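You operate a simulated robot arm through the tools that you are given. There is no shell and no other tool. Be economical: measure what you need, move in short steps, check, and stop when the job is done.

The job below is to be done with a simulated robot arm. You get a single attempt, and the scene is never put back.

TASK
Press the orange pad three times. Take the purple bottle and put it on the top of the care cabinet. Open the soap drawer, fetch the orange brush and set it inside, then shut the drawer. Open the orange drawer, take the white peg and leave it in the inside of the orange drawer, then shut the drawer. Put the white cup from the shelf over the wash stand in the bottom of the sink. Take the green brush from the side shelf and leave it on the top of the tooling cart. Open the tools drawer, take the green mask and put it in the inside of the tools drawer, then shut the drawer. Put the clear jar that says "teal" from the top deck of the blue trolley on the free board on the carton stack and the clear jar labelled "green" on top of the teal sponge. Open the violet canister lid. The order is free. Set down upright: purple bottle, white cup, green mask, clear jar.

It is judged by the outcome, as a careful person would: the job done as asked, and still so three seconds after it is handed in. It fails if anything else is knocked over, pushed out of place, dropped, spilled or broken. A push-on lid holds only when it is set on centred and level and pressed home; a screw cap is set on level and turned clockwise until tight.

THE ROBOT
A 6-joint arm with a two-finger gripper on a trunk, on a base that drives. Base frame: it is fixed to the floor where the robot stands at the start and does not move with it; the origin is under the middle of the robot, x ahead of it, y to its left, z up; the surface under the hand at the start is at about z = 760. Units: mm, rad, N and s.
With the tool pointing down near the work surface it reaches from about 580 to 660 mm from the robot's upright axis, wherever it stands. Its first joint turns from -2.897 to 2.897 rad. Places, roughly: bottom of the sink (25x25 cm) [7960, -10320, 720]; clear jar [7750, -4750, 750]; drawer hi [2500, -2800, 700]; free board on the carton stack [5900, -4300, 600]; green brush (14x5x5 cm) [9400, -6300, 900]; green mask (5x5x8 cm) [9600, -5200, 900]; inside of the orange drawer [4900, -1400, 700]; inside of the tools drawer [9700, -5000, 700]; orange brush (14x5x5 cm) [1400, 0, 800]; orange drawer [4800, -1500, 700]; orange pad [500, 0, 1200]; purple bottle (7x7x22 cm) [1000, 100, 800]; soap drawer [2500, -2900, 700]; teal sponge (8x6x6 cm) [7700, -4600, 800]; tools drawer [9700, -5000, 700]; top of the care cabinet [2300, -2700, 900]; top of the tooling cart [9600, -5300, 900]; violet canister lid [8700, -8500, 1300]; white cup (8x8x8 cm) [8300, -10100, 1200]; white peg (5x5x4 cm) [2000, -200, 800]. Payload 1.66 kg.
The TCP is the grasp point between the finger pads, 16 mm short of the fingertips. In the tool frame z runs along the fingers and y along their closing line. The gripper opens to 111 mm. The gripper's body begins 104 mm behind the TCP.
Orientation is told as [roll, pitch, yaw] about the base's x, y, z axes, in that order, counted from this pose: with the fingers straight down and closing along the base's y, the tool's x points along the base's -x, its y along +y and its z along -z.

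THE INTERFACE
- The arm moves only by the tool servo_tool. Its argument "commands" is one flat list of numbers, 7 for each row, row after row: the opening, from 0 (shut) to 1 (fully open), then the shift along the base's x, y, z in units of 200 mm (1.0 is 200 mm), then the turn, a rotation vector about the base's x, y, z in units of 45 degrees (1.0 is 45 degrees). In form: [grip, dx, dy, dz, ax, ay, az, grip, dx, dy, dz, ax, ay, az, ...]. A call has 1 to 8 rows; each row is the pose to reach, as a shift and turn from the pose commanded when the call began. A call with a number of a shift or a turn outside -1 to 1 is refused whole. Rows are played at 5 a second. More than 50 mm and 0.15 rad between two rows, or a gripper value outside its range, and nothing of the call is played. Where a pose cannot be reached the arm comes as near as it can. A force on the tool above 40 N (or 10 N above the force at the start of the call, whichever is more), or a blocked arm, ends the call early, and 0.2 s more pass. Each finger halts on what it meets, pressing with about 31 N; the grip force reading is that of the motor and also rises with nothing between the fingers. The clock runs only during rows and for 0.2 s after the last one: add rows that repeat a pose to give the fingers time. The reply holds the time, the measured pose of the TCP, the force on the tool along the base axes, the opening and the grip force, in the units named above and with some noise, with the torque about the TCP (base axes, N m) and any sound that the robot's microphone picked up, and new pictures: "pictures" is both (left out), scene, wrist or none.
- Cameras (640 x 400 px; columns grow to the right, rows downward): "scene" is now at [65.4, 173, 1741.7]; the picture's right is [-0.21, -0.98, 0.00], its down [-0.59, 0.13, -0.79] and it looks along [0.78, -0.17, -0.61] (base axes); focal length 261 px, centre (320, 200). "wrist" rides on the gripper at [70, 14, -143] in the tool frame; the picture's right is [-0.19, 0.98, 0.00], its down [-0.87, -0.17, -0.47] and it looks along [-0.46, -0.09, 0.88] (tool axes); focal length 230 px, centre (320, 200).
- move_column(by): slides the trunk up (or, below 0, down) by that many mm; the arm and the scene camera ride with it, the base frame stays. It gives what a move gives, with no picture.
- steer(legs): drives the robot by 1 to 6 legs, each [ahead, left, turn to the left] in mm, mm and rad, along the robot's own axes; the way and the turn of a leg run together, so that a leg with both is an arc; at most 1500 mm and 3.142 rad a leg. The arm and the cameras ride along, it lands a little off, and it stops where it bumps. It gives what a move gives, and a new picture of the scene camera.
- turn_head(pan, tilt): turns the head with the scene camera to pan (to the left, within 2.094 rad either way) and tilt (down, from -0.506 to 1.204), counted from straight ahead of the robot. It gives what a move gives, and a new picture of the scene camera.
- pixel_to_xyz(camera, pixels): for up to 12 pixels [column, row] of the newest picture of that camera ("zoom" is the newest enlarged one), the place [x, y, z] in the base frame of the surface seen there, good to about 3 mm. No time passes.
- inspect(camera, box): a new picture of the part [left, top, right, bottom] of that camera's present view, enlarged. No time passes.
- hand_in(): hands the job in; it is judged then, once.

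Work in short steps. Measure before you move; look again where a grasp or a placing could have gone wrong, and mend it. You have 378 turns and 360 pictures in all, those below and enlarged ones among them. Open the gripper and draw the arm clear of the work before you hand the job in, unless the task says otherwise; then end with one line.

The tools are called as name(argument=value, ...) on one line, values as JSON. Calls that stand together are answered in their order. servo_tool: Moves the arm, as the interface text tells. Its arguments: {"type":"object","properties":{"commands":{"type":"array"},"pictures":{"type":"string","enum":["both","scene","wrist","none"]}},"required":["commands"]} The other tools are called the same way: move_column (by) slides the trunk up or down; steer (legs) drives the base; turn_head (pan, tilt) turns the head that bears the scene camera; pixel_to_xyz (camera, pixels) gives the place of the surface under pixels of a picture; inspect (camera, box) takes an enlarged picture of a part of a camera's view; hand_in () hands the job in.

At the start:

```text
time: 0.0
eef_pos: [454.0, 19.5, 1483.9]
tool_rot: [0.001, -0.001, 0.0]
wrist_force: [0.3, 0.3, 0.1]
torque: [0.01, -0.01, -0.04]
gripper_width: 111.1
grip_force: 0.0
trunk travel left (down, up): [-325.0, 265.0]
robot x, y, heading: [0.2, 3.2, 0.001]
head pan, tilt: [-0.211, 0.653]
```

scene: 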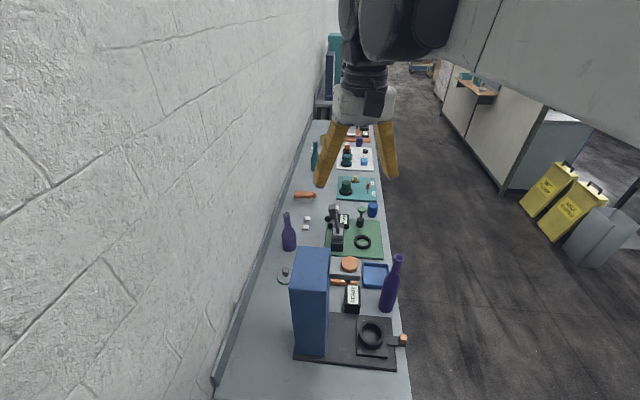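
wrist: 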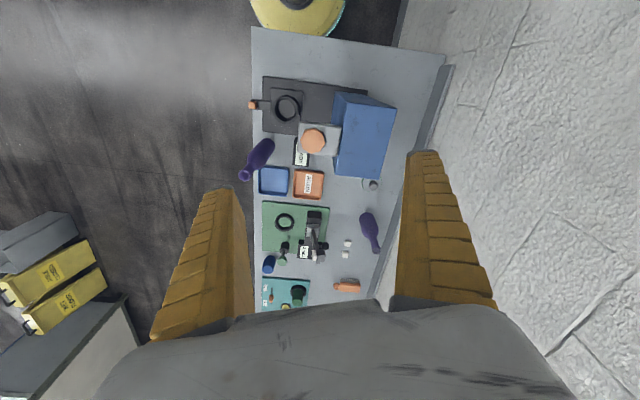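

The scene shows a bench with several items: a possible orange pad at (350,264) and purple bottles at (390,285) and (289,232). I'll zoom in and measure them.

inspect(camera="scene", box=[260, 230, 420, 380])

inspect(camera="scene", box=[280, 110, 400, 230])

pixel_to_xyz(camera="scene", pixels=[[350, 264], [390, 285], [398, 256], [289, 232], [286, 214], [304, 195], [347, 186], [372, 333], [403, 340], [310, 255], [420, 350], [290, 350]])

```text
2.67 times, centred on (340, 305) of scene
```

zoom: 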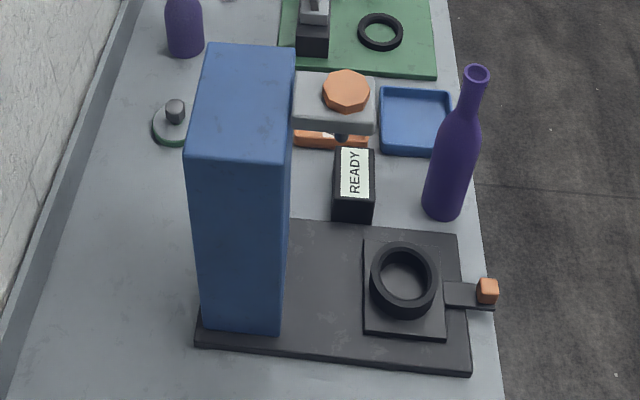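

```text
3.33 times, centred on (340, 170) of scene
```

zoom: 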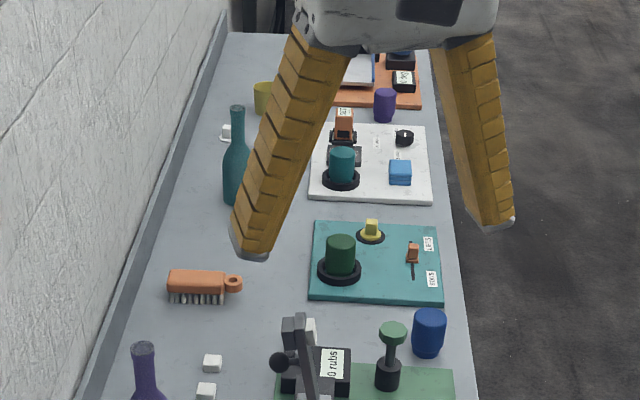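

```text
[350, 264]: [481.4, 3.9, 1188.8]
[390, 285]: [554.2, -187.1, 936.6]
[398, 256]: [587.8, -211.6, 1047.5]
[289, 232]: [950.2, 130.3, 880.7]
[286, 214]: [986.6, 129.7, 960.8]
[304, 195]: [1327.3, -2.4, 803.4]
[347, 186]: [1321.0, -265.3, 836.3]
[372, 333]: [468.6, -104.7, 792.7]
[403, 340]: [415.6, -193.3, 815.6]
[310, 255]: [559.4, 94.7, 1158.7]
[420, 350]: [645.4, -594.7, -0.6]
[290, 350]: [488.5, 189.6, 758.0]
```

The orange pad sits on top of the press head at about (481,4,1189). I'll measure its edges and the wrist view of it, and close the gripper while moving over it.

pixel_to_xyz(camera="scene", pixels=[[343, 263], [357, 263], [350, 259], [350, 267], [350, 270], [337, 268]])

pixel_to_xyz(camera="wrist", pixels=[[312, 140], [303, 140], [321, 140], [312, 132], [312, 148], [365, 220], [377, 245], [346, 285], [347, 243]])

```text
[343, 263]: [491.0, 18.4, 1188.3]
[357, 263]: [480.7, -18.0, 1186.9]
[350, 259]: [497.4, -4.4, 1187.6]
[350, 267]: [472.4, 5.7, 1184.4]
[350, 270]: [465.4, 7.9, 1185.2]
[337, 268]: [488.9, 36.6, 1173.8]
```

```text
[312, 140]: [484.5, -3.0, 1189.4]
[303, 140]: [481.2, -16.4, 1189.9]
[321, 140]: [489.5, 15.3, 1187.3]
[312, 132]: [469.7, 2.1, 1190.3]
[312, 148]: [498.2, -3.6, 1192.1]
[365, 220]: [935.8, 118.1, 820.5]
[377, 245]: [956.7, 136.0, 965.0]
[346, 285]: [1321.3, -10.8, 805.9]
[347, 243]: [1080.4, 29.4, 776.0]
```

Pad centre is about (483,0), top 1188. I move above it with fingers shut, then lower the column.

servo_tool(commands=[0, 0.145, -0.1, 0, 0, 0, 0, 0, 0.145, -0.1, 0, 0, 0, 0, 0, 0.145, -0.1, 0, 0, 0, 0, 0, 0.145, -0.1, 0, 0, 0, 0], pictures="none")

move_column(by=-240)

```text
time: 1.0
eef_pos: [482.9, 0.5, 1484.0]
tool_rot: [0.0, -0.001, -0.001]
wrist_force: [0.3, 0.4, 1.0]
torque: [-0.04, 0.0, 0.01]
gripper_width: 0.0
grip_force: 28.7
trunk travel left (down, up): [-325.0, 265.0]
robot x, y, heading: [-1.6, -1.5, 0.002]
head pan, tilt: [-0.211, 0.653]
```

```text
time: 3.5
eef_pos: [483.0, 0.3, 1244.2]
tool_rot: [0.001, 0.0, 0.001]
wrist_force: [0.7, 1.0, -0.6]
torque: [-0.01, -0.01, 0.04]
gripper_width: 0.2
grip_force: 28.4
trunk travel left (down, up): [-85.0, 505.0]
robot x, y, heading: [0.8, 1.8, 0.004]
head pan, tilt: [-0.211, 0.653]
```

Fingertips are at about 1228. I step down toward the pad in small rows and watch the force.

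servo_tool(commands=[0, 0, 0, -0.15, 0, 0, 0, 0, 0, 0, -0.2, 0, 0, 0, 0, 0, 0, -0.225, 0, 0, 0, 0, 0, 0, -0.25, 0, 0, 0, 0, 0, 0, -0.275, 0, 0, 0, 0, 0, 0, -0.3, 0, 0, 0])

```text
time: 4.9
eef_pos: [482.9, 1.4, 1183.6]
tool_rot: [0.0, -0.002, -0.001]
wrist_force: [0.5, 0.5, 3.1]
torque: [0.02, -0.01, -0.01]
gripper_width: 5.9
grip_force: 28.8
trunk travel left (down, up): [-85.0, 505.0]
robot x, y, heading: [2.8, 1.8, -0.003]
head pan, tilt: [-0.211, 0.653]
```

scene: 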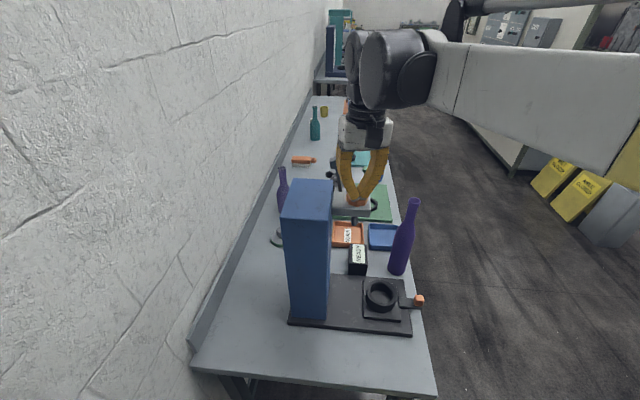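
wrist: 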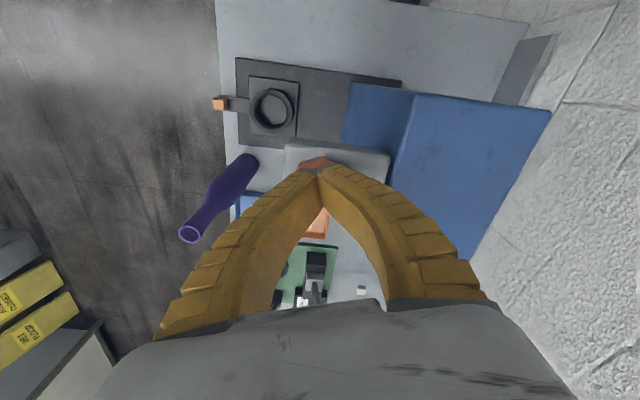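

The tip is now about 21 mm below the pad's former top, yet the force is only 3 N. I'll take a close look.

inspect(camera="scene", box=[320, 180, 400, 280])

inspect(camera="wrist", box=[270, 130, 370, 200])

```text
4.00 times, centred on (360, 230) of scene
```

zoom: 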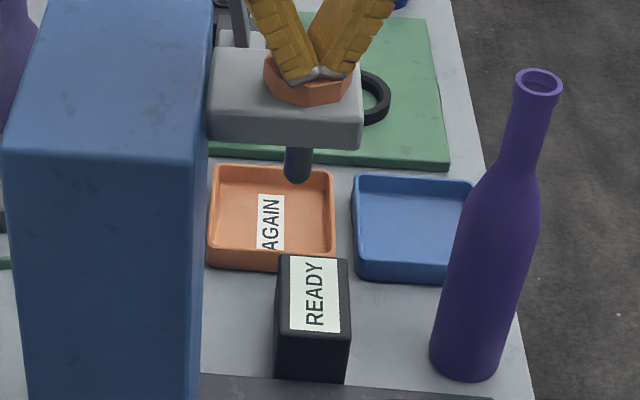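

```text
5.71 times, centred on (320, 165) of wrist
```

zoom: 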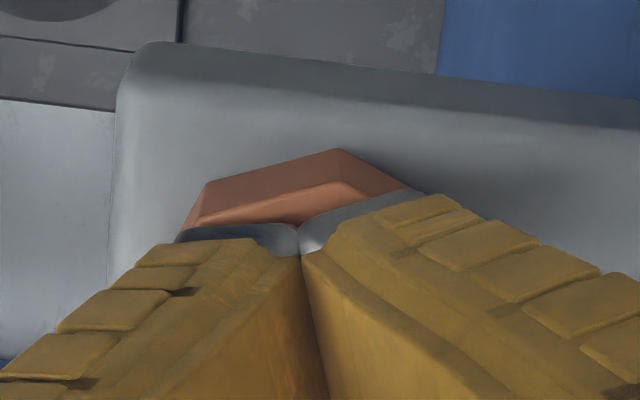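

The fingertips rest on the pad, with the display at READY. I press a bit deeper.

servo_tool(commands=[0, 0, 0, -0.015, 0, 0, 0, 0, 0, 0, -0.03, 0, 0, 0, 0, 0, 0, -0.04, 0, 0, 0, 0, 0, 0, -0.05, 0, 0, 0], pictures="none")

inspect(camera="scene", box=[320, 180, 400, 280])

```text
time: 5.9
eef_pos: [483.1, 0.6, 1175.1]
tool_rot: [-0.002, 0.001, 0.0]
wrist_force: [1.6, 0.3, 4.2]
torque: [0.01, -0.01, 0.03]
gripper_width: 5.9
grip_force: 28.7
trunk travel left (down, up): [-85.0, 505.0]
robot x, y, heading: [-2.9, -2.4, 0.003]
head pan, tilt: [-0.211, 0.653]
```

```text
4.00 times, centred on (360, 230) of scene
```

zoom: 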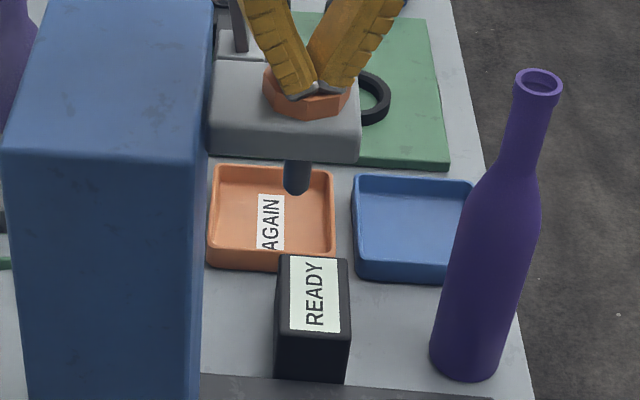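

The whole press head is travelling down with the pad. I continue until there's a click or a stop.

servo_tool(commands=[0, 0, 0, -0.025, 0, 0, 0, 0, 0, 0, -0.05, 0, 0, 0, 0, 0, 0, -0.075, 0, 0, 0, 0, 0, 0, -0.1, 0, 0, 0, 0, 0, 0, -0.125, 0, 0, 0, 0, 0, 0, -0.15, 0, 0, 0], pictures="none")

inspect(camera="scene", box=[320, 180, 400, 280])

```text
time: 7.2
eef_pos: [482.3, 1.4, 1149.1]
tool_rot: [-0.001, -0.003, 0.001]
wrist_force: [-0.5, 0.5, 35.8]
torque: [0.01, 0.0, 0.02]
gripper_width: 5.8
grip_force: 26.9
trunk travel left (down, up): [-85.0, 505.0]
robot x, y, heading: [0.8, -1.0, -0.002]
head pan, tilt: [-0.211, 0.653]
stopped in row 6: the force on the tool passed its limit at 41 N (the readings are from after the stop); the commanded pose is now the measured one
```

```text
4.00 times, centred on (360, 230) of scene
```

zoom: 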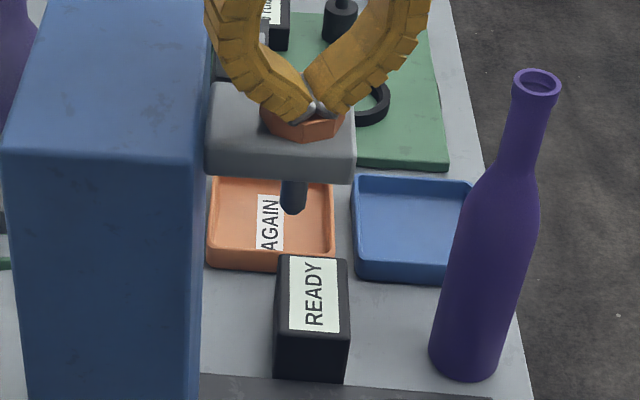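

The head bottomed out at about 1149 with 41 N, which is press one. I lift fully clear to let it spring back.

servo_tool(commands=[0, 0, 0, 0.15, 0, 0, 0, 0, 0, 0, 0.3, 0, 0, 0, 0, 0, 0, 0.45, 0, 0, 0, 0, 0, 0, 0.45, 0, 0, 0, 0, 0, 0, 0.45, 0, 0, 0], pictures="none")

inspect(camera="scene", box=[320, 180, 400, 280])

```text
time: 8.4
eef_pos: [484.8, 1.3, 1237.8]
tool_rot: [0.0, -0.001, 0.0]
wrist_force: [0.2, -0.2, 0.9]
torque: [0.0, 0.01, -0.02]
gripper_width: 0.1
grip_force: 28.6
trunk travel left (down, up): [-85.0, 505.0]
robot x, y, heading: [-0.7, 2.1, 0.002]
head pan, tilt: [-0.211, 0.653]
```

```text
4.00 times, centred on (360, 230) of scene
```

zoom: 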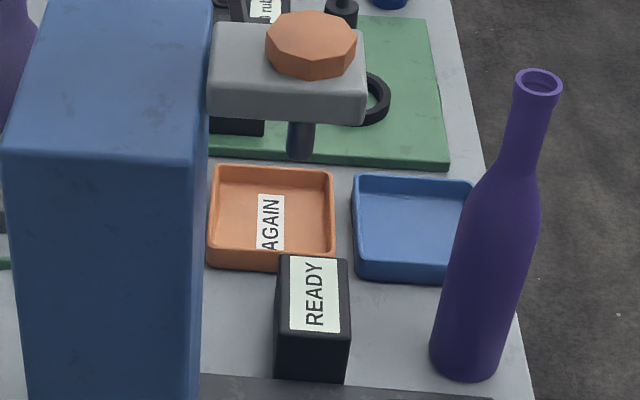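

It sprang back up. Press two: down about 88 mm until the stop.

servo_tool(commands=[0, 0, 0, -0.2, 0, 0, 0, 0, 0, 0, -0.3, 0, 0, 0, 0, 0, 0, -0.37, 0, 0, 0, 0, 0, 0, -0.42, 0, 0, 0, 0, 0, 0, -0.44, 0, 0, 0, 0, 0, 0, -0.455, 0, 0, 0], pictures="none")

```text
time: 9.8
eef_pos: [481.5, 1.1, 1147.7]
tool_rot: [0.001, -0.005, 0.0]
wrist_force: [6.3, -0.6, 38.9]
torque: [0.04, 0.01, 0.02]
gripper_width: 5.8
grip_force: 26.2
trunk travel left (down, up): [-85.0, 505.0]
robot x, y, heading: [-0.9, -0.4, -0.004]
head pan, tilt: [-0.211, 0.653]
```

Bottomed again at 39 N. Lift, then make the third press.

servo_tool(commands=[0, 0, 0, 0.15, 0, 0, 0, 0, 0, 0, 0.3, 0, 0, 0, 0, 0, 0, 0.45, 0, 0, 0, 0, 0, 0, 0.45, 0, 0, 0, 0, 0, 0, 0.45, 0, 0, 0], pictures="none")

servo_tool(commands=[0, 0, 0, -0.2, 0, 0, 0, 0, 0, 0, -0.3, 0, 0, 0, 0, 0, 0, -0.37, 0, 0, 0, 0, 0, 0, -0.42, 0, 0, 0, 0, 0, 0, -0.44, 0, 0, 0, 0, 0, 0, -0.455, 0, 0, 0], pictures="none")

inspect(camera="scene", box=[320, 180, 400, 280])

```text
time: 11.0
eef_pos: [484.4, 0.3, 1236.5]
tool_rot: [0.001, -0.002, 0.001]
wrist_force: [-1.0, 0.0, -0.5]
torque: [0.01, -0.01, 0.0]
gripper_width: 0.3
grip_force: 28.4
trunk travel left (down, up): [-85.0, 505.0]
robot x, y, heading: [2.4, 0.6, -0.003]
head pan, tilt: [-0.211, 0.653]
```

```text
time: 12.4
eef_pos: [482.4, 1.7, 1148.0]
tool_rot: [0.0, -0.003, 0.0]
wrist_force: [0.3, 1.1, 35.6]
torque: [0.02, 0.05, 0.0]
gripper_width: 6.2
grip_force: 27.0
trunk travel left (down, up): [-85.0, 505.0]
robot x, y, heading: [-0.8, -1.0, 0.0]
head pan, tilt: [-0.211, 0.653]
stopped in row 6: the force on the tool passed its limit at 41 N (the readings are from after the stop); the commanded pose is now the measured one
```

```text
4.00 times, centred on (360, 230) of scene
```

zoom: 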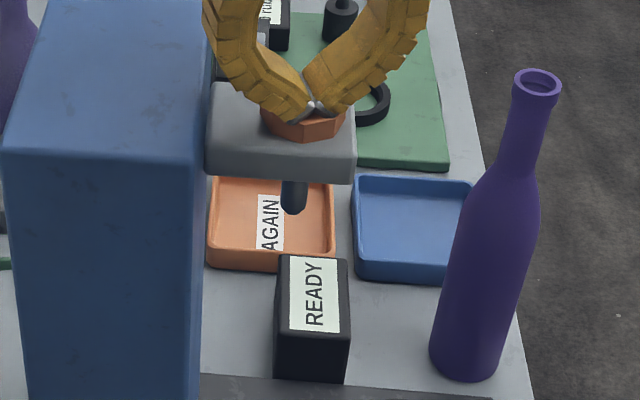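

Three presses are done. I lift clear and raise the column for driving.

servo_tool(commands=[0, 0, 0, 0.2, 0, 0, 0, 0, 0, 0, 0.4, 0, 0, 0, 0, 0, 0, 0.6, 0, 0, 0, 0, 0, 0, 0.75, 0, 0, 0], pictures="none")

move_column(by=240)

turn_head(pan=-0.4, tilt=0.35)

```text
time: 13.4
eef_pos: [486.7, 1.5, 1297.6]
tool_rot: [-0.001, -0.002, 0.0]
wrist_force: [-0.5, -0.3, 0.2]
torque: [0.01, 0.0, 0.02]
gripper_width: 0.0
grip_force: 29.1
trunk travel left (down, up): [-85.0, 505.0]
robot x, y, heading: [2.6, -4.5, 0.002]
head pan, tilt: [-0.211, 0.653]
```

```text
time: 15.9
eef_pos: [485.1, 0.6, 1537.1]
tool_rot: [0.001, -0.002, 0.0]
wrist_force: [-0.5, -0.2, -0.1]
torque: [-0.03, 0.0, 0.02]
gripper_width: 0.2
grip_force: 28.6
trunk travel left (down, up): [-325.0, 265.0]
robot x, y, heading: [2.0, 0.4, -0.002]
head pan, tilt: [-0.211, 0.653]
```

```text
time: 16.7
eef_pos: [485.7, 1.9, 1536.2]
tool_rot: [-0.001, -0.003, 0.0]
wrist_force: [0.5, -0.1, 0.1]
torque: [0.01, -0.01, 0.01]
gripper_width: 0.3
grip_force: 28.6
trunk travel left (down, up): [-325.0, 265.0]
robot x, y, heading: [-0.0, 2.4, -0.002]
head pan, tilt: [-0.4, 0.351]
```

scene: 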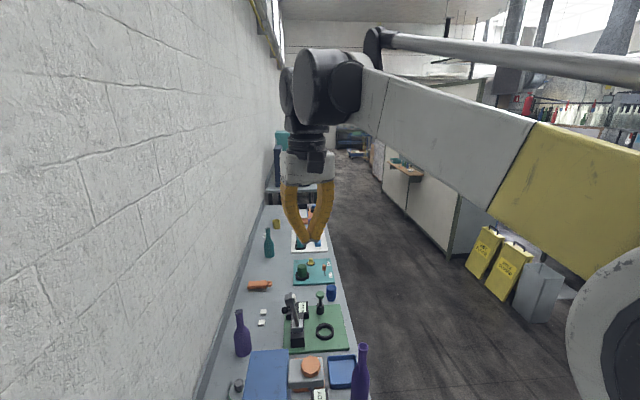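

I'll measure the bench edges and the aisle to plan the drive.

pixel_to_xyz(camera="scene", pixels=[[365, 398], [345, 310], [330, 220], [500, 310], [470, 260], [440, 240], [400, 190], [385, 160], [350, 160], [350, 190], [280, 170], [330, 150]])

turn_head(pan=-1.2, tilt=0.5)

```text
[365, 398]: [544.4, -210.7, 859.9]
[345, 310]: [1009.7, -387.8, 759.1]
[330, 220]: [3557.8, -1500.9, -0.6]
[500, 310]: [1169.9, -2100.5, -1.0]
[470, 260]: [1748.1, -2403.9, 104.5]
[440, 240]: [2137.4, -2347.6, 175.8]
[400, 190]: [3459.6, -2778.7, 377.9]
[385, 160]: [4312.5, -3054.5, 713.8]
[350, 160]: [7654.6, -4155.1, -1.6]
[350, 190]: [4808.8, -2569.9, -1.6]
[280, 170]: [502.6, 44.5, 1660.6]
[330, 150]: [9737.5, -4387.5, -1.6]
```

```text
time: 17.9
eef_pos: [485.4, 0.6, 1537.4]
tool_rot: [-0.001, -0.002, 0.002]
wrist_force: [0.0, 0.7, -0.4]
torque: [0.0, 0.01, 0.01]
gripper_width: 0.0
grip_force: 28.3
trunk travel left (down, up): [-325.0, 265.0]
robot x, y, heading: [-3.2, -0.5, -0.001]
head pan, tilt: [-1.201, 0.499]
```

scene: 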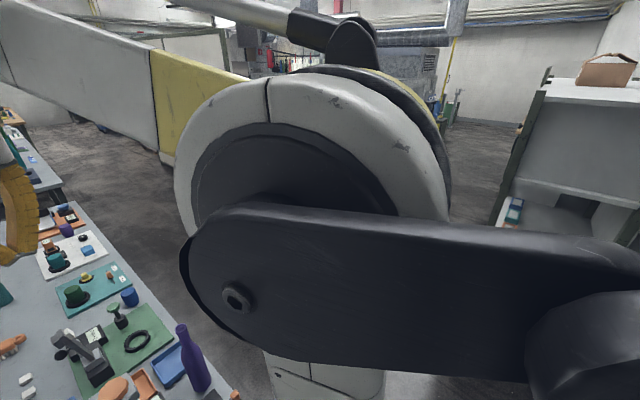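

The bench runs obliquely. I look straight down to see the base's size relative to the bench.

turn_head(pan=0.3, tilt=1.2)

turn_head(pan=-0.4, tilt=1.0)

```text
time: 19.5
eef_pos: [485.7, 1.6, 1537.8]
tool_rot: [0.0, -0.003, 0.001]
wrist_force: [0.4, -1.0, 0.5]
torque: [0.0, 0.01, 0.0]
gripper_width: 0.0
grip_force: 28.8
trunk travel left (down, up): [-325.0, 265.0]
robot x, y, heading: [0.2, -0.2, 0.004]
head pan, tilt: [0.3, 1.201]
```

scene: 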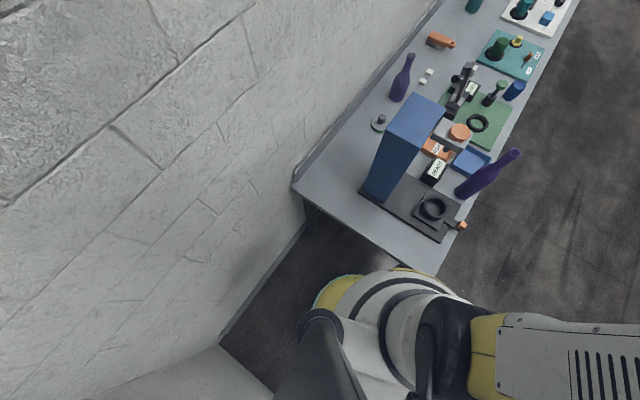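

```text
time: 20.5
eef_pos: [485.8, 1.2, 1536.9]
tool_rot: [-0.001, -0.001, 0.0]
wrist_force: [0.3, 0.7, 0.5]
torque: [0.03, -0.02, -0.01]
gripper_width: 0.1
grip_force: 29.2
trunk travel left (down, up): [-325.0, 265.0]
robot x, y, heading: [-0.4, -0.4, 0.002]
head pan, tilt: [-0.4, 1.0]
```

scene: 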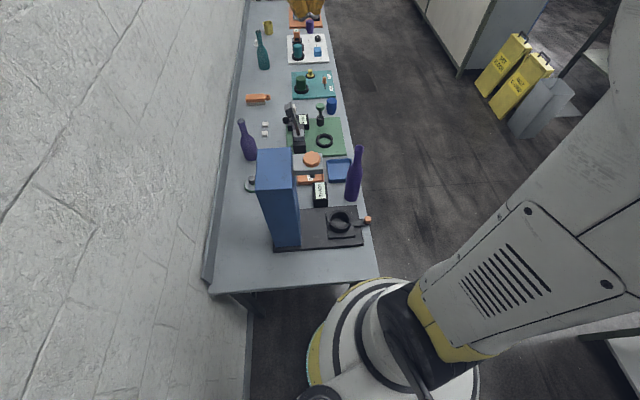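

pixel_to_xyz(camera="scene", pixels=[[375, 280], [345, 290], [209, 292], [370, 230], [345, 130], [222, 200], [318, 350], [385, 283], [350, 292], [265, 124], [247, 145], [258, 98]])

```text
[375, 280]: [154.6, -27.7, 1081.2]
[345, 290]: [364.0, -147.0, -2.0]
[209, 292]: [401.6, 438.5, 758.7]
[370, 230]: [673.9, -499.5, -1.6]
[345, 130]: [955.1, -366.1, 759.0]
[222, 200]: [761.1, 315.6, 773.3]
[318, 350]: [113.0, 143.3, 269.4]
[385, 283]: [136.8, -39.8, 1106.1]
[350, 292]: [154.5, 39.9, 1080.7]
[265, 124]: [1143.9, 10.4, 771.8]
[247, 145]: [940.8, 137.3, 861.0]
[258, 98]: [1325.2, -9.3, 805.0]
```

The base is a low disc of about 200 mm radius, and the bench's right edge runs obliquely (v≈-60 in its own frame). I drive out to the right side of the bench and turn to face it opposite the purple bottle.

steer(legs=[[0, -600, 0], [750, 0, 0], [0, 0, 1.262]])

turn_head(pan=0.0, tilt=0.9)

```text
time: 30.7
eef_pos: [874.0, -152.8, 1536.5]
tool_rot: [0.0, 0.0, 1.256]
wrist_force: [0.1, 0.4, -0.1]
torque: [-0.01, 0.03, 0.02]
gripper_width: 0.0
grip_force: 28.3
trunk travel left (down, up): [-325.0, 265.0]
robot x, y, heading: [724.1, -612.2, 1.256]
head pan, tilt: [-0.4, 1.0]
```

scene: 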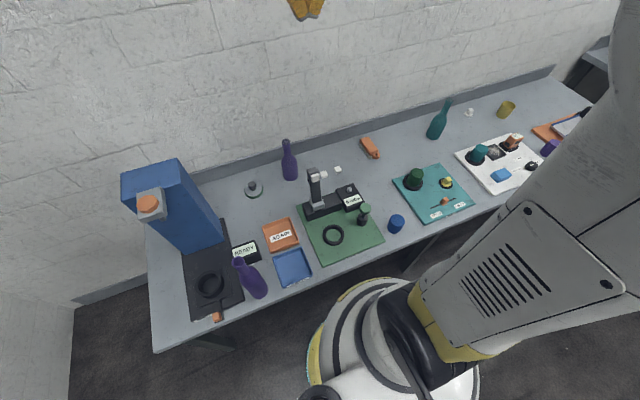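

```text
time: 31.5
eef_pos: [874.1, -151.4, 1537.0]
tool_rot: [-0.001, -0.001, 1.256]
wrist_force: [0.8, 0.4, 0.3]
torque: [-0.01, 0.01, -0.01]
gripper_width: 0.0
grip_force: 28.4
trunk travel left (down, up): [-325.0, 265.0]
robot x, y, heading: [720.3, -614.4, 1.254]
head pan, tilt: [0.0, 0.901]
```

scene: 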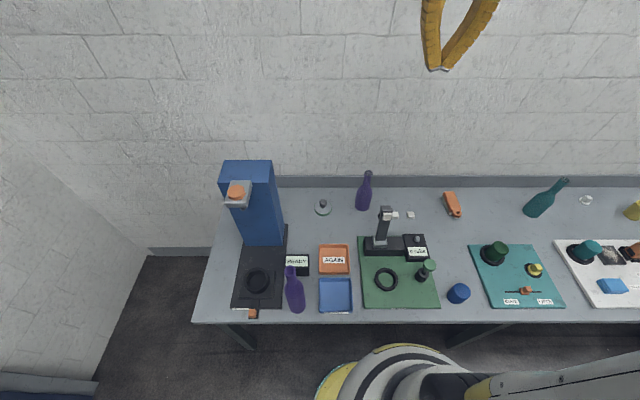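

I measure the candidate objects from this better view.

pixel_to_xyz(camera="scene", pixels=[[364, 174], [363, 195], [363, 207], [455, 204], [445, 195], [461, 213], [586, 200], [410, 215], [395, 214], [310, 170], [600, 310]])

inspect(camera="scene", box=[340, 150, 500, 250])

inspect(camera="scene", box=[500, 150, 640, 240])

```text
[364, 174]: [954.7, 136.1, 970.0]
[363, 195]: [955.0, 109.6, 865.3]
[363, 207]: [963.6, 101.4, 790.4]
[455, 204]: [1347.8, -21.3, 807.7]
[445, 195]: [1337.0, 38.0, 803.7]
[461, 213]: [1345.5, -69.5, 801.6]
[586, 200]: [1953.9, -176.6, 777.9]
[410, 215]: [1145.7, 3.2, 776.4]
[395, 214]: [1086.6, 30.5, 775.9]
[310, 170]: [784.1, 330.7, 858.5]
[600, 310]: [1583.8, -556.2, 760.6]
```

```text
4.00 times, centred on (420, 200) of scene
```

zoom: 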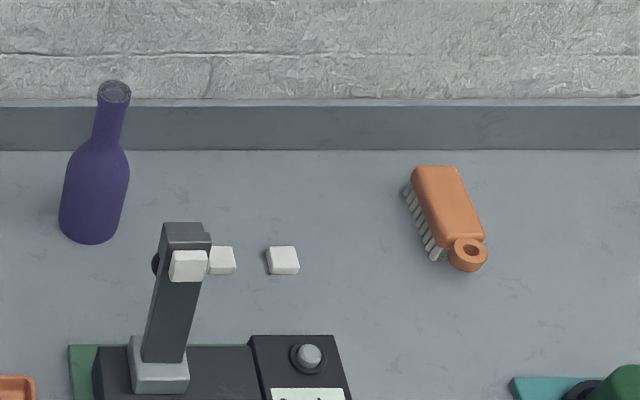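

```text
4.44 times, centred on (570, 195) of scene
```

zoom: 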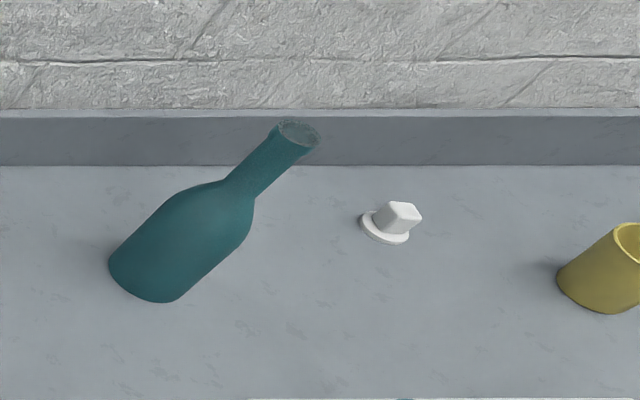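

The bottle axis is about (966,141) and the robot is opposite it, 790 mm off. I lower the column and test how far forward the arm reaches at about z 1150, gripper open.

move_column(by=-320)

servo_tool(commands=[1, 0.06, 0.19, 0, 0, 0, 0, 1, 0.12, 0.38, 0, 0, 0, 0, 1, 0.18, 0.57, 0, 0, 0, 0, 1, 0.24, 0.76, 0, 0, 0, 0, 1, 0.3, 0.95, 0, 0, 0, 0, 1, 0.3, 0.95, 0, 0, 0, 0])

```text
time: 34.7
eef_pos: [874.8, -151.3, 1217.3]
tool_rot: [0.001, -0.001, 1.255]
wrist_force: [-0.2, 0.5, 0.5]
torque: [-0.02, -0.04, 0.0]
gripper_width: 0.1
grip_force: 28.5
trunk travel left (down, up): [-5.0, 585.0]
robot x, y, heading: [723.3, -611.6, 1.257]
head pan, tilt: [0.0, 0.901]
```

```text
time: 36.1
eef_pos: [934.5, 36.6, 1219.0]
tool_rot: [-0.001, -0.001, 1.254]
wrist_force: [-0.3, -1.0, 0.7]
torque: [0.01, 0.01, 0.01]
gripper_width: 110.8
grip_force: 0.0
trunk travel left (down, up): [-5.0, 585.0]
robot x, y, heading: [722.2, -612.5, 1.257]
head pan, tilt: [0.0, 0.901]
```

scene: 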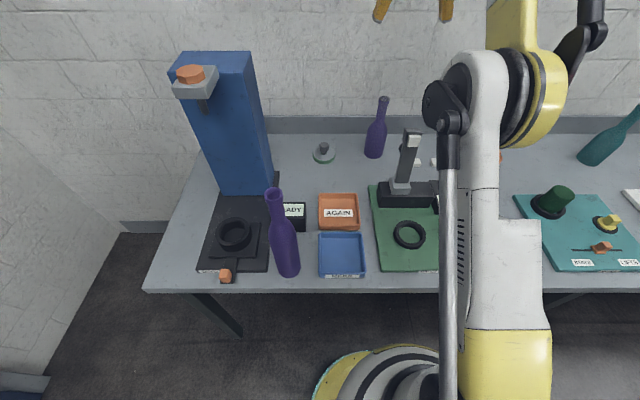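
wrist: 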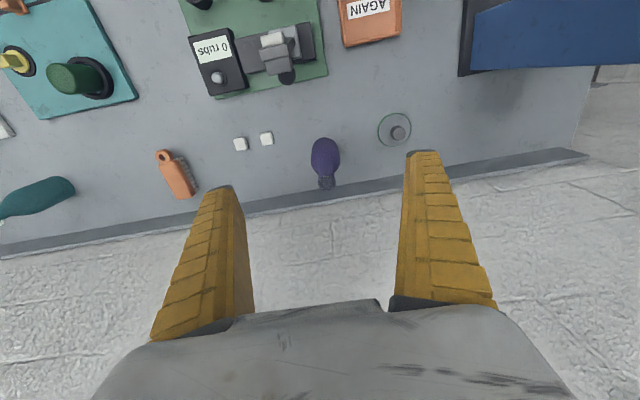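

Reach of 682 mm is fine. I go on to above the bottle at (966,141).

servo_tool(commands=[1, 0.05, 0.17, 0, 0, 0, 0, 1, 0.1, 0.35, 0, 0, 0, 0, 1, 0.158, 0.522, 0, 0, 0, 0, 1, 0.158, 0.522, 0, 0, 0, 0])

```text
time: 37.1
eef_pos: [945.0, 72.9, 1170.0]
tool_rot: [0.001, -0.002, 1.254]
wrist_force: [0.2, 0.5, -0.6]
torque: [-0.05, 0.0, 0.01]
gripper_width: 110.9
grip_force: 0.1
out of reach, approached as far as the arm can: row 1, 2, 3, 4
trunk travel left (down, up): [-5.0, 585.0]
robot x, y, heading: [724.2, -617.1, 1.251]
head pan, tilt: [0.0, 0.901]
```

scene: 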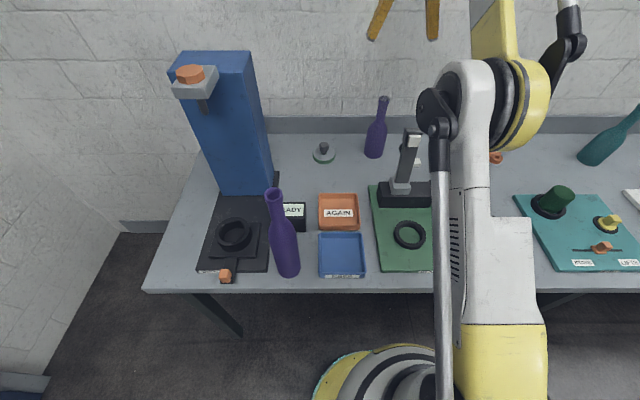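
wrist: 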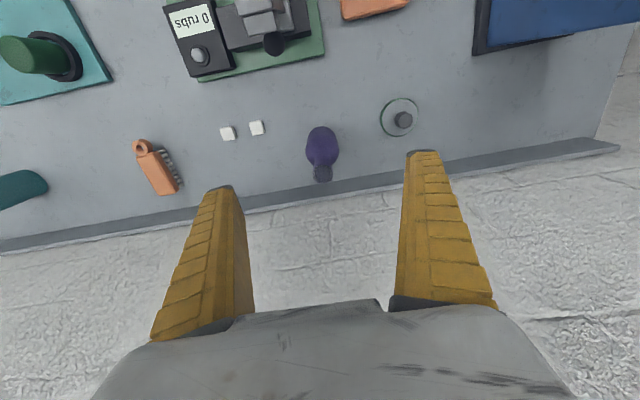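

Max reach here is about 721 mm. I measure how much room there is between the robot's body and the bench edge.

pixel_to_xyz(camera="scene", pixels=[[390, 349], [350, 360], [420, 350], [318, 395], [390, 365], [330, 290], [380, 289], [382, 102], [374, 150], [410, 135], [403, 170]])

```text
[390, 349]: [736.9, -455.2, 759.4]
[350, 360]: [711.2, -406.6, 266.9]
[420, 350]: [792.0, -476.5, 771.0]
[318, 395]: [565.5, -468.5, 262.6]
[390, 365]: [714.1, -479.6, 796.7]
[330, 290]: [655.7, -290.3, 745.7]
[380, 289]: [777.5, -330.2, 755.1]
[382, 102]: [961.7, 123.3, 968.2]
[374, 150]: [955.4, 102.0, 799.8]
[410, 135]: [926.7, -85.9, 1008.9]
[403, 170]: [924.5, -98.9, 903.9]
```

There is about 140 mm of spare room. I drive 110 mm ahead with the arm above everything.

steer(legs=[[110, 0, 0]])

```text
time: 38.3
eef_pos: [979.0, 176.5, 1170.1]
tool_rot: [-0.001, -0.001, 1.257]
wrist_force: [-0.1, 0.6, 0.1]
torque: [0.01, -0.01, 0.02]
gripper_width: 110.8
grip_force: 0.1
trunk travel left (down, up): [-5.0, 585.0]
robot x, y, heading: [758.4, -510.7, 1.25]
head pan, tilt: [0.0, 0.901]
```

scene: 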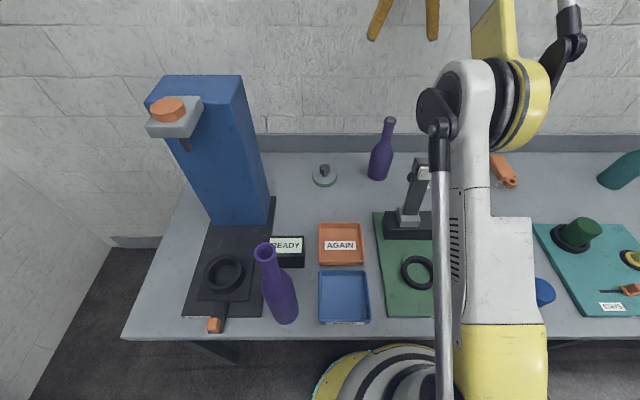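

I measure the bottle's neck again from this closer view, then align over it.

pixel_to_xyz(camera="scene", pixels=[[390, 119], [388, 130], [386, 138], [379, 160], [371, 163], [389, 163], [380, 178]])

inspect(camera="scene", box=[350, 105, 430, 185])

```text
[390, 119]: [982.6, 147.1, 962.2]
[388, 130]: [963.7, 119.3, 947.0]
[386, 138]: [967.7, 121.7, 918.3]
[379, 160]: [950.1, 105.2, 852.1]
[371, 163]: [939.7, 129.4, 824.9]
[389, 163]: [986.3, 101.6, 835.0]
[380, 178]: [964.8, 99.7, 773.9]
```

```text
5.00 times, centred on (390, 145) of scene
```

zoom: 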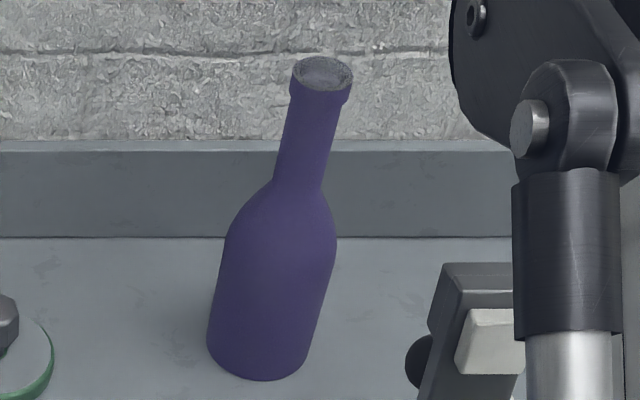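

The neck axis is about (972,133), rim top about 970. I align above it and descend part way.

servo_tool(commands=[1, -0.035, -0.11, 0, 0, 0, 0, 1, -0.035, -0.217, 0, 0, 0, 0, 1, -0.035, -0.217, -0.2, 0, 0, 0, 1, -0.035, -0.217, -0.4, 0, 0, 0, 1, -0.035, -0.217, -0.6, 0, 0, 0, 1, -0.035, -0.217, -0.75, 0, 0, 0, 1, -0.035, -0.217, -0.75, 0, 0, 0])

```text
time: 39.9
eef_pos: [974.0, 132.1, 1021.1]
tool_rot: [0.001, -0.003, 1.254]
wrist_force: [-0.5, 0.7, -0.5]
torque: [0.0, -0.01, 0.0]
gripper_width: 111.1
grip_force: 0.0
trunk travel left (down, up): [-5.0, 585.0]
robot x, y, heading: [757.6, -513.3, 1.256]
head pan, tilt: [0.0, 0.901]
```

scene: 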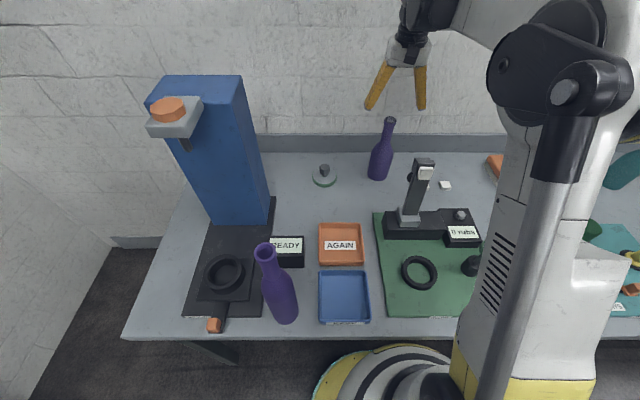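
wrist: 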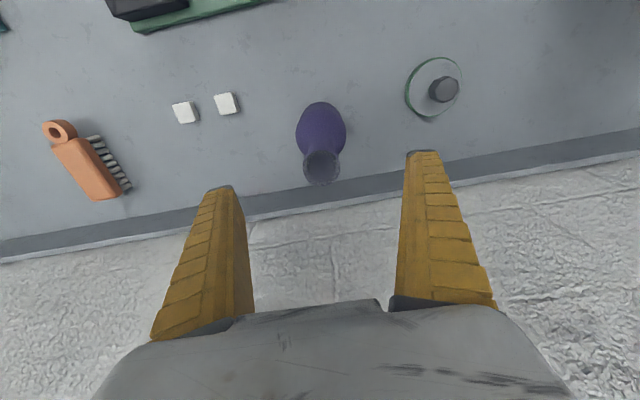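

The arm reaches there. I check the bottle mouth in the wrist view at (321,165).

pixel_to_xyz(camera="wrist", pixels=[[321, 148], [321, 184], [304, 166], [338, 166], [321, 120], [300, 130], [345, 130], [321, 105]])

```text
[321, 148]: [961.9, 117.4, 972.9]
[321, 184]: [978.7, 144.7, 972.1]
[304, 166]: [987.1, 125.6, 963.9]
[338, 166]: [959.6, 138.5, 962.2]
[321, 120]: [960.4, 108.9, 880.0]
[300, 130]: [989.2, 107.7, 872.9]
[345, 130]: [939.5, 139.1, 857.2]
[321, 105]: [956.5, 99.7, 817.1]
```

Mouth centre (971,131), rim at 973: aligned. I descend 78 mm and close on the neck.

servo_tool(commands=[1, -0.01, -0.005, -0.15, 0, 0, 0, 1, -0.01, -0.005, -0.3, 0, 0, 0, 1, -0.01, -0.005, -0.39, 0, 0, 0, 1, -0.01, -0.005, -0.39, 0, 0, 0, 0, -0.01, -0.005, -0.39, 0, 0, 0, 0, -0.01, -0.005, -0.39, 0, 0, 0, 0, -0.01, -0.005, -0.39, 0, 0, 0, 0, -0.01, -0.005, -0.39, 0, 0, 0])

```text
time: 41.7
eef_pos: [968.6, 130.0, 943.8]
tool_rot: [0.0, -0.001, 1.255]
wrist_force: [1.3, 0.8, 1.2]
torque: [0.28, -0.14, 0.0]
gripper_width: 23.0
grip_force: 31.5
trunk travel left (down, up): [-5.0, 585.0]
robot x, y, heading: [755.4, -507.3, 1.253]
head pan, tilt: [0.0, 0.901]
```

scene: 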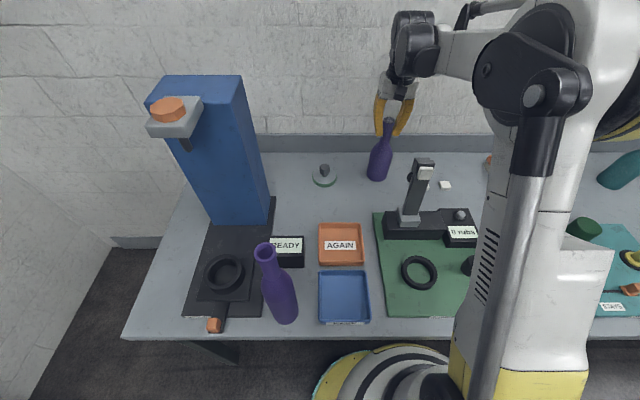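
wrist: 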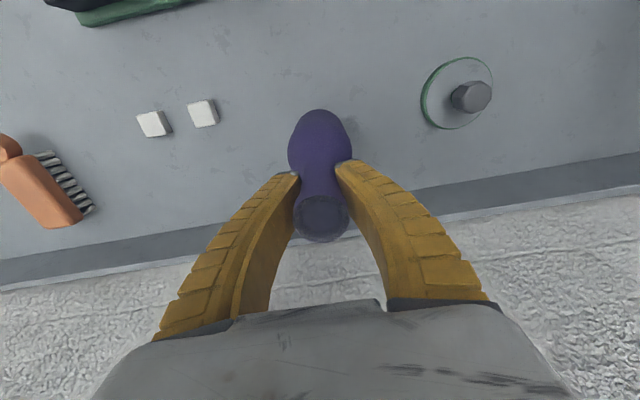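

The neck is gripped at 23 mm. I raise the column, then back away and look toward the care cabinet.

move_column(by=400)

steer(legs=[[-450, 0, 0], [0, 0, -1.25]])

turn_head(pan=-0.9, tilt=0.45)

```text
time: 45.5
eef_pos: [968.8, 129.3, 1343.6]
tool_rot: [0.001, -0.001, 1.254]
wrist_force: [0.4, 0.2, -3.4]
torque: [0.02, -0.02, 0.0]
gripper_width: 20.2
grip_force: 30.9
trunk travel left (down, up): [-405.0, 185.0]
robot x, y, heading: [755.8, -510.8, 1.251]
head pan, tilt: [0.0, 0.901]
```

```text
time: 51.3
eef_pos: [1293.2, -931.7, 1342.4]
tool_rot: [-0.002, -0.002, 0.006]
wrist_force: [0.8, -0.3, -3.9]
torque: [-0.01, 0.02, 0.01]
gripper_width: 20.6
grip_force: 31.2
trunk travel left (down, up): [-405.0, 185.0]
robot x, y, heading: [623.1, -929.8, 0.006]
head pan, tilt: [0.0, 0.901]
```

scene: 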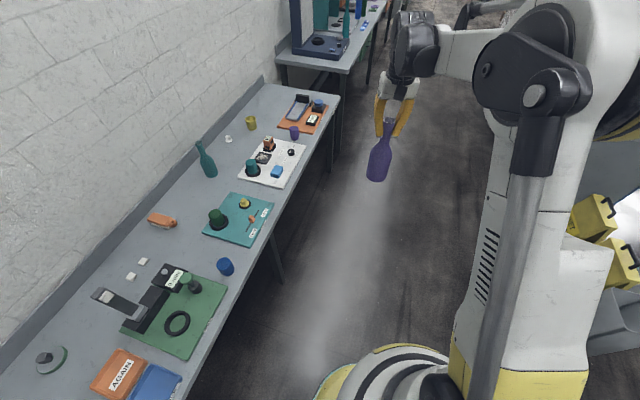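

```text
time: 52.5
eef_pos: [1293.4, -931.5, 1342.1]
tool_rot: [-0.002, -0.001, 0.008]
wrist_force: [-0.7, -0.5, -3.9]
torque: [0.0, -0.01, -0.01]
gripper_width: 20.2
grip_force: 31.0
trunk travel left (down, up): [-405.0, 185.0]
robot x, y, heading: [619.5, -934.3, 0.005]
head pan, tilt: [-0.901, 0.45]
```

scene: 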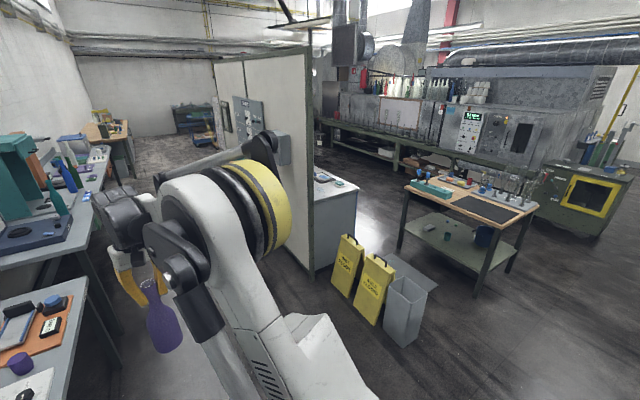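

A grey cabinet shows behind the white panel at (335,195). I measure it and its surroundings.

pixel_to_xyz(camera="scene", pixels=[[338, 183], [350, 190], [320, 210], [312, 270], [300, 265], [345, 262], [400, 330], [385, 240], [430, 300], [290, 190], [330, 230], [470, 270]])

inspect(camera="scene", box=[280, 130, 460, 350])

```text
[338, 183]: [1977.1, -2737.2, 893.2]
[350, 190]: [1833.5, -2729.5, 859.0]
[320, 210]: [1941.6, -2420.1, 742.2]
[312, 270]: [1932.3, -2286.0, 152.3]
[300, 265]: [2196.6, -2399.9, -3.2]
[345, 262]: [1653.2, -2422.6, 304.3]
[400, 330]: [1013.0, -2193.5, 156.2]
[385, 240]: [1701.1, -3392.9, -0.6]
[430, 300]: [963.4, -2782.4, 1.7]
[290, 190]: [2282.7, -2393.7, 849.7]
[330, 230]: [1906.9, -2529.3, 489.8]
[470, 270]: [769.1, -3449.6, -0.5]
```

```text
1.82 times, centred on (370, 240) of scene
```

zoom: 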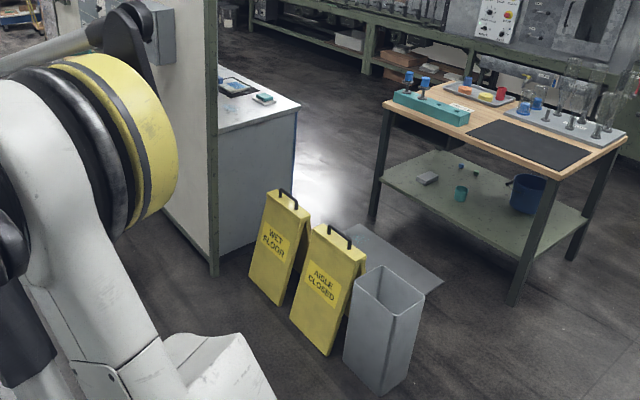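

The panel stands along y≈-2390 with the cabinet behind it. I measure the table and floor items to plan a route around.

pixel_to_xyz(camera="scene", pixels=[[403, 186], [400, 245], [476, 295], [478, 215], [510, 270], [537, 207], [440, 290], [385, 340], [345, 298], [425, 340], [376, 262], [380, 180]])

turn_head(pan=-1.5, tilt=0.4)

```text
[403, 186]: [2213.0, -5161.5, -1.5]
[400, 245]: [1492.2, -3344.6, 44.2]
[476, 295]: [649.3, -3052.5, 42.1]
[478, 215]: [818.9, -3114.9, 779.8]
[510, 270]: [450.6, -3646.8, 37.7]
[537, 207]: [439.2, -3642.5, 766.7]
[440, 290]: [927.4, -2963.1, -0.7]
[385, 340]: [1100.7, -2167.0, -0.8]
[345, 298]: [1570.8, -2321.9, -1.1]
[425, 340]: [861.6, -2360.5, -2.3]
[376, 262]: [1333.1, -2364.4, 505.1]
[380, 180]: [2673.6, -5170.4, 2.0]
```

```text
time: 53.5
eef_pos: [1293.6, -931.0, 1343.6]
tool_rot: [0.0, 0.0, 0.006]
wrist_force: [0.1, -0.5, -3.0]
torque: [-0.01, 0.02, -0.01]
gripper_width: 20.2
grip_force: 31.8
trunk travel left (down, up): [-405.0, 185.0]
robot x, y, heading: [617.2, -934.6, 0.009]
head pan, tilt: [-1.499, 0.4]
```

scene: 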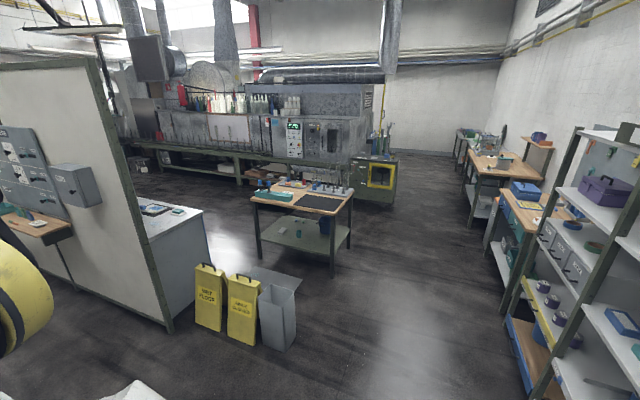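

I check the flat grey plate behind the bins (270,275) and the clear floor.

pixel_to_xyz(camera="scene", pixels=[[250, 275], [285, 276], [300, 285], [262, 268], [180, 215], [200, 290], [165, 325], [320, 300], [330, 275], [150, 180], [350, 330], [400, 330]])

inspect(camera="scene", box=[120, 170, 380, 360])

```text
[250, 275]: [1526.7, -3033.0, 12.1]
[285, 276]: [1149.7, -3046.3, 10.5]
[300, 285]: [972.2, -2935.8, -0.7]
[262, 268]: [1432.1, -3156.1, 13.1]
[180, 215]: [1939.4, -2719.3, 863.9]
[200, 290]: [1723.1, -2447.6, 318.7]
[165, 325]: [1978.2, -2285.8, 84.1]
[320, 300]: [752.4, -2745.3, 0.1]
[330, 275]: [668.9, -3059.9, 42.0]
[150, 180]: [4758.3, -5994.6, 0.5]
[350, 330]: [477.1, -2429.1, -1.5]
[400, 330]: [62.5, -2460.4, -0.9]
```

```text
2.11 times, centred on (250, 265) of scene
```

zoom: 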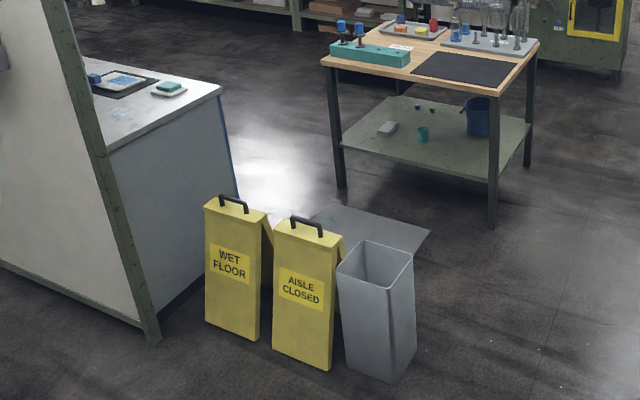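

The 12 mm plate blocks the channel, so I'll go round the other side of the table. I check clearances there.

pixel_to_xyz(camera="scene", pixels=[[380, 202], [352, 188], [395, 203], [350, 248], [340, 215], [240, 190], [350, 200], [440, 300], [490, 280], [515, 380], [460, 180], [230, 210]])

```text
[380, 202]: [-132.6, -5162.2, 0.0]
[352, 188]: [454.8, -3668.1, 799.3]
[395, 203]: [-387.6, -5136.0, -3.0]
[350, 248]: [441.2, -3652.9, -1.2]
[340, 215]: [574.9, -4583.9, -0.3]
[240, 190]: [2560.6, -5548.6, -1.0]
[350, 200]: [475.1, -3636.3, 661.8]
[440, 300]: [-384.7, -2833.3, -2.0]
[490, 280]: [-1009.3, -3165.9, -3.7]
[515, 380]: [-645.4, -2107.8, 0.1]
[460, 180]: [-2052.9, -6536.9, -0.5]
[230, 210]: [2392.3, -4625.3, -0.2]
```

There's plenty of space beyond the table. I drive around it: align with the room axes, sideways right 3350 mm, then ahead.

steer(legs=[[0, 0, -0.316], [-120, 0, 0], [0, -1500, 0], [0, -1500, 0], [0, -350, 0], [1500, 0, 0]])

turn_head(pan=0.5, tilt=0.3)

```text
time: 78.8
eef_pos: [1560.6, -4753.1, 1342.9]
tool_rot: [0.001, -0.002, -0.296]
wrist_force: [0.1, -0.1, -3.9]
torque: [0.0, -0.02, 0.03]
gripper_width: 19.7
grip_force: 31.1
trunk travel left (down, up): [-405.0, 185.0]
robot x, y, heading: [916.9, -4550.8, -0.299]
head pan, tilt: [-1.499, 0.4]
```

scene: 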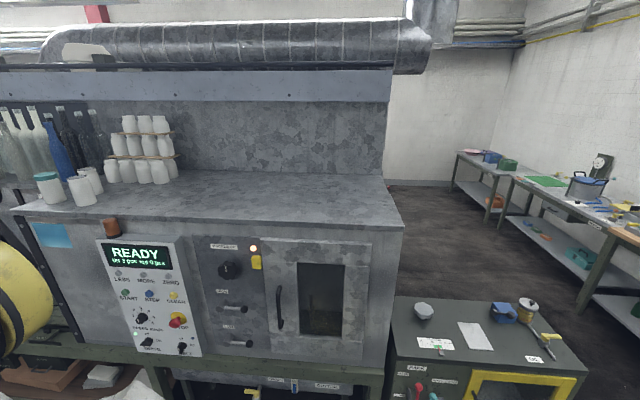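

```text
time: 80.7
eef_pos: [1562.6, -4753.8, 1342.7]
tool_rot: [0.0, -0.002, -0.297]
wrist_force: [-0.3, -0.4, -3.9]
torque: [0.01, 0.01, 0.03]
gripper_width: 19.6
grip_force: 31.0
trunk travel left (down, up): [-405.0, 185.0]
robot x, y, heading: [918.2, -4556.8, -0.302]
head pan, tilt: [0.499, 0.3]
```

scene: 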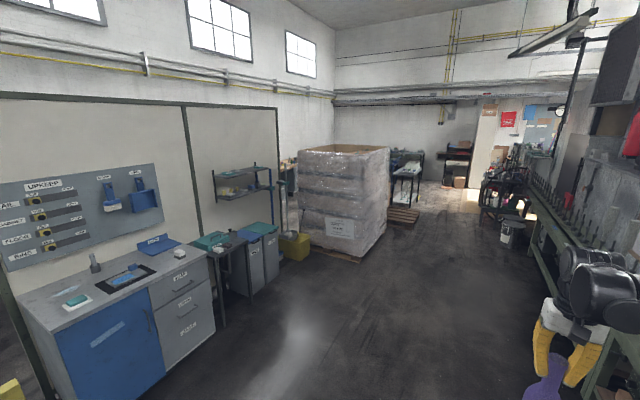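

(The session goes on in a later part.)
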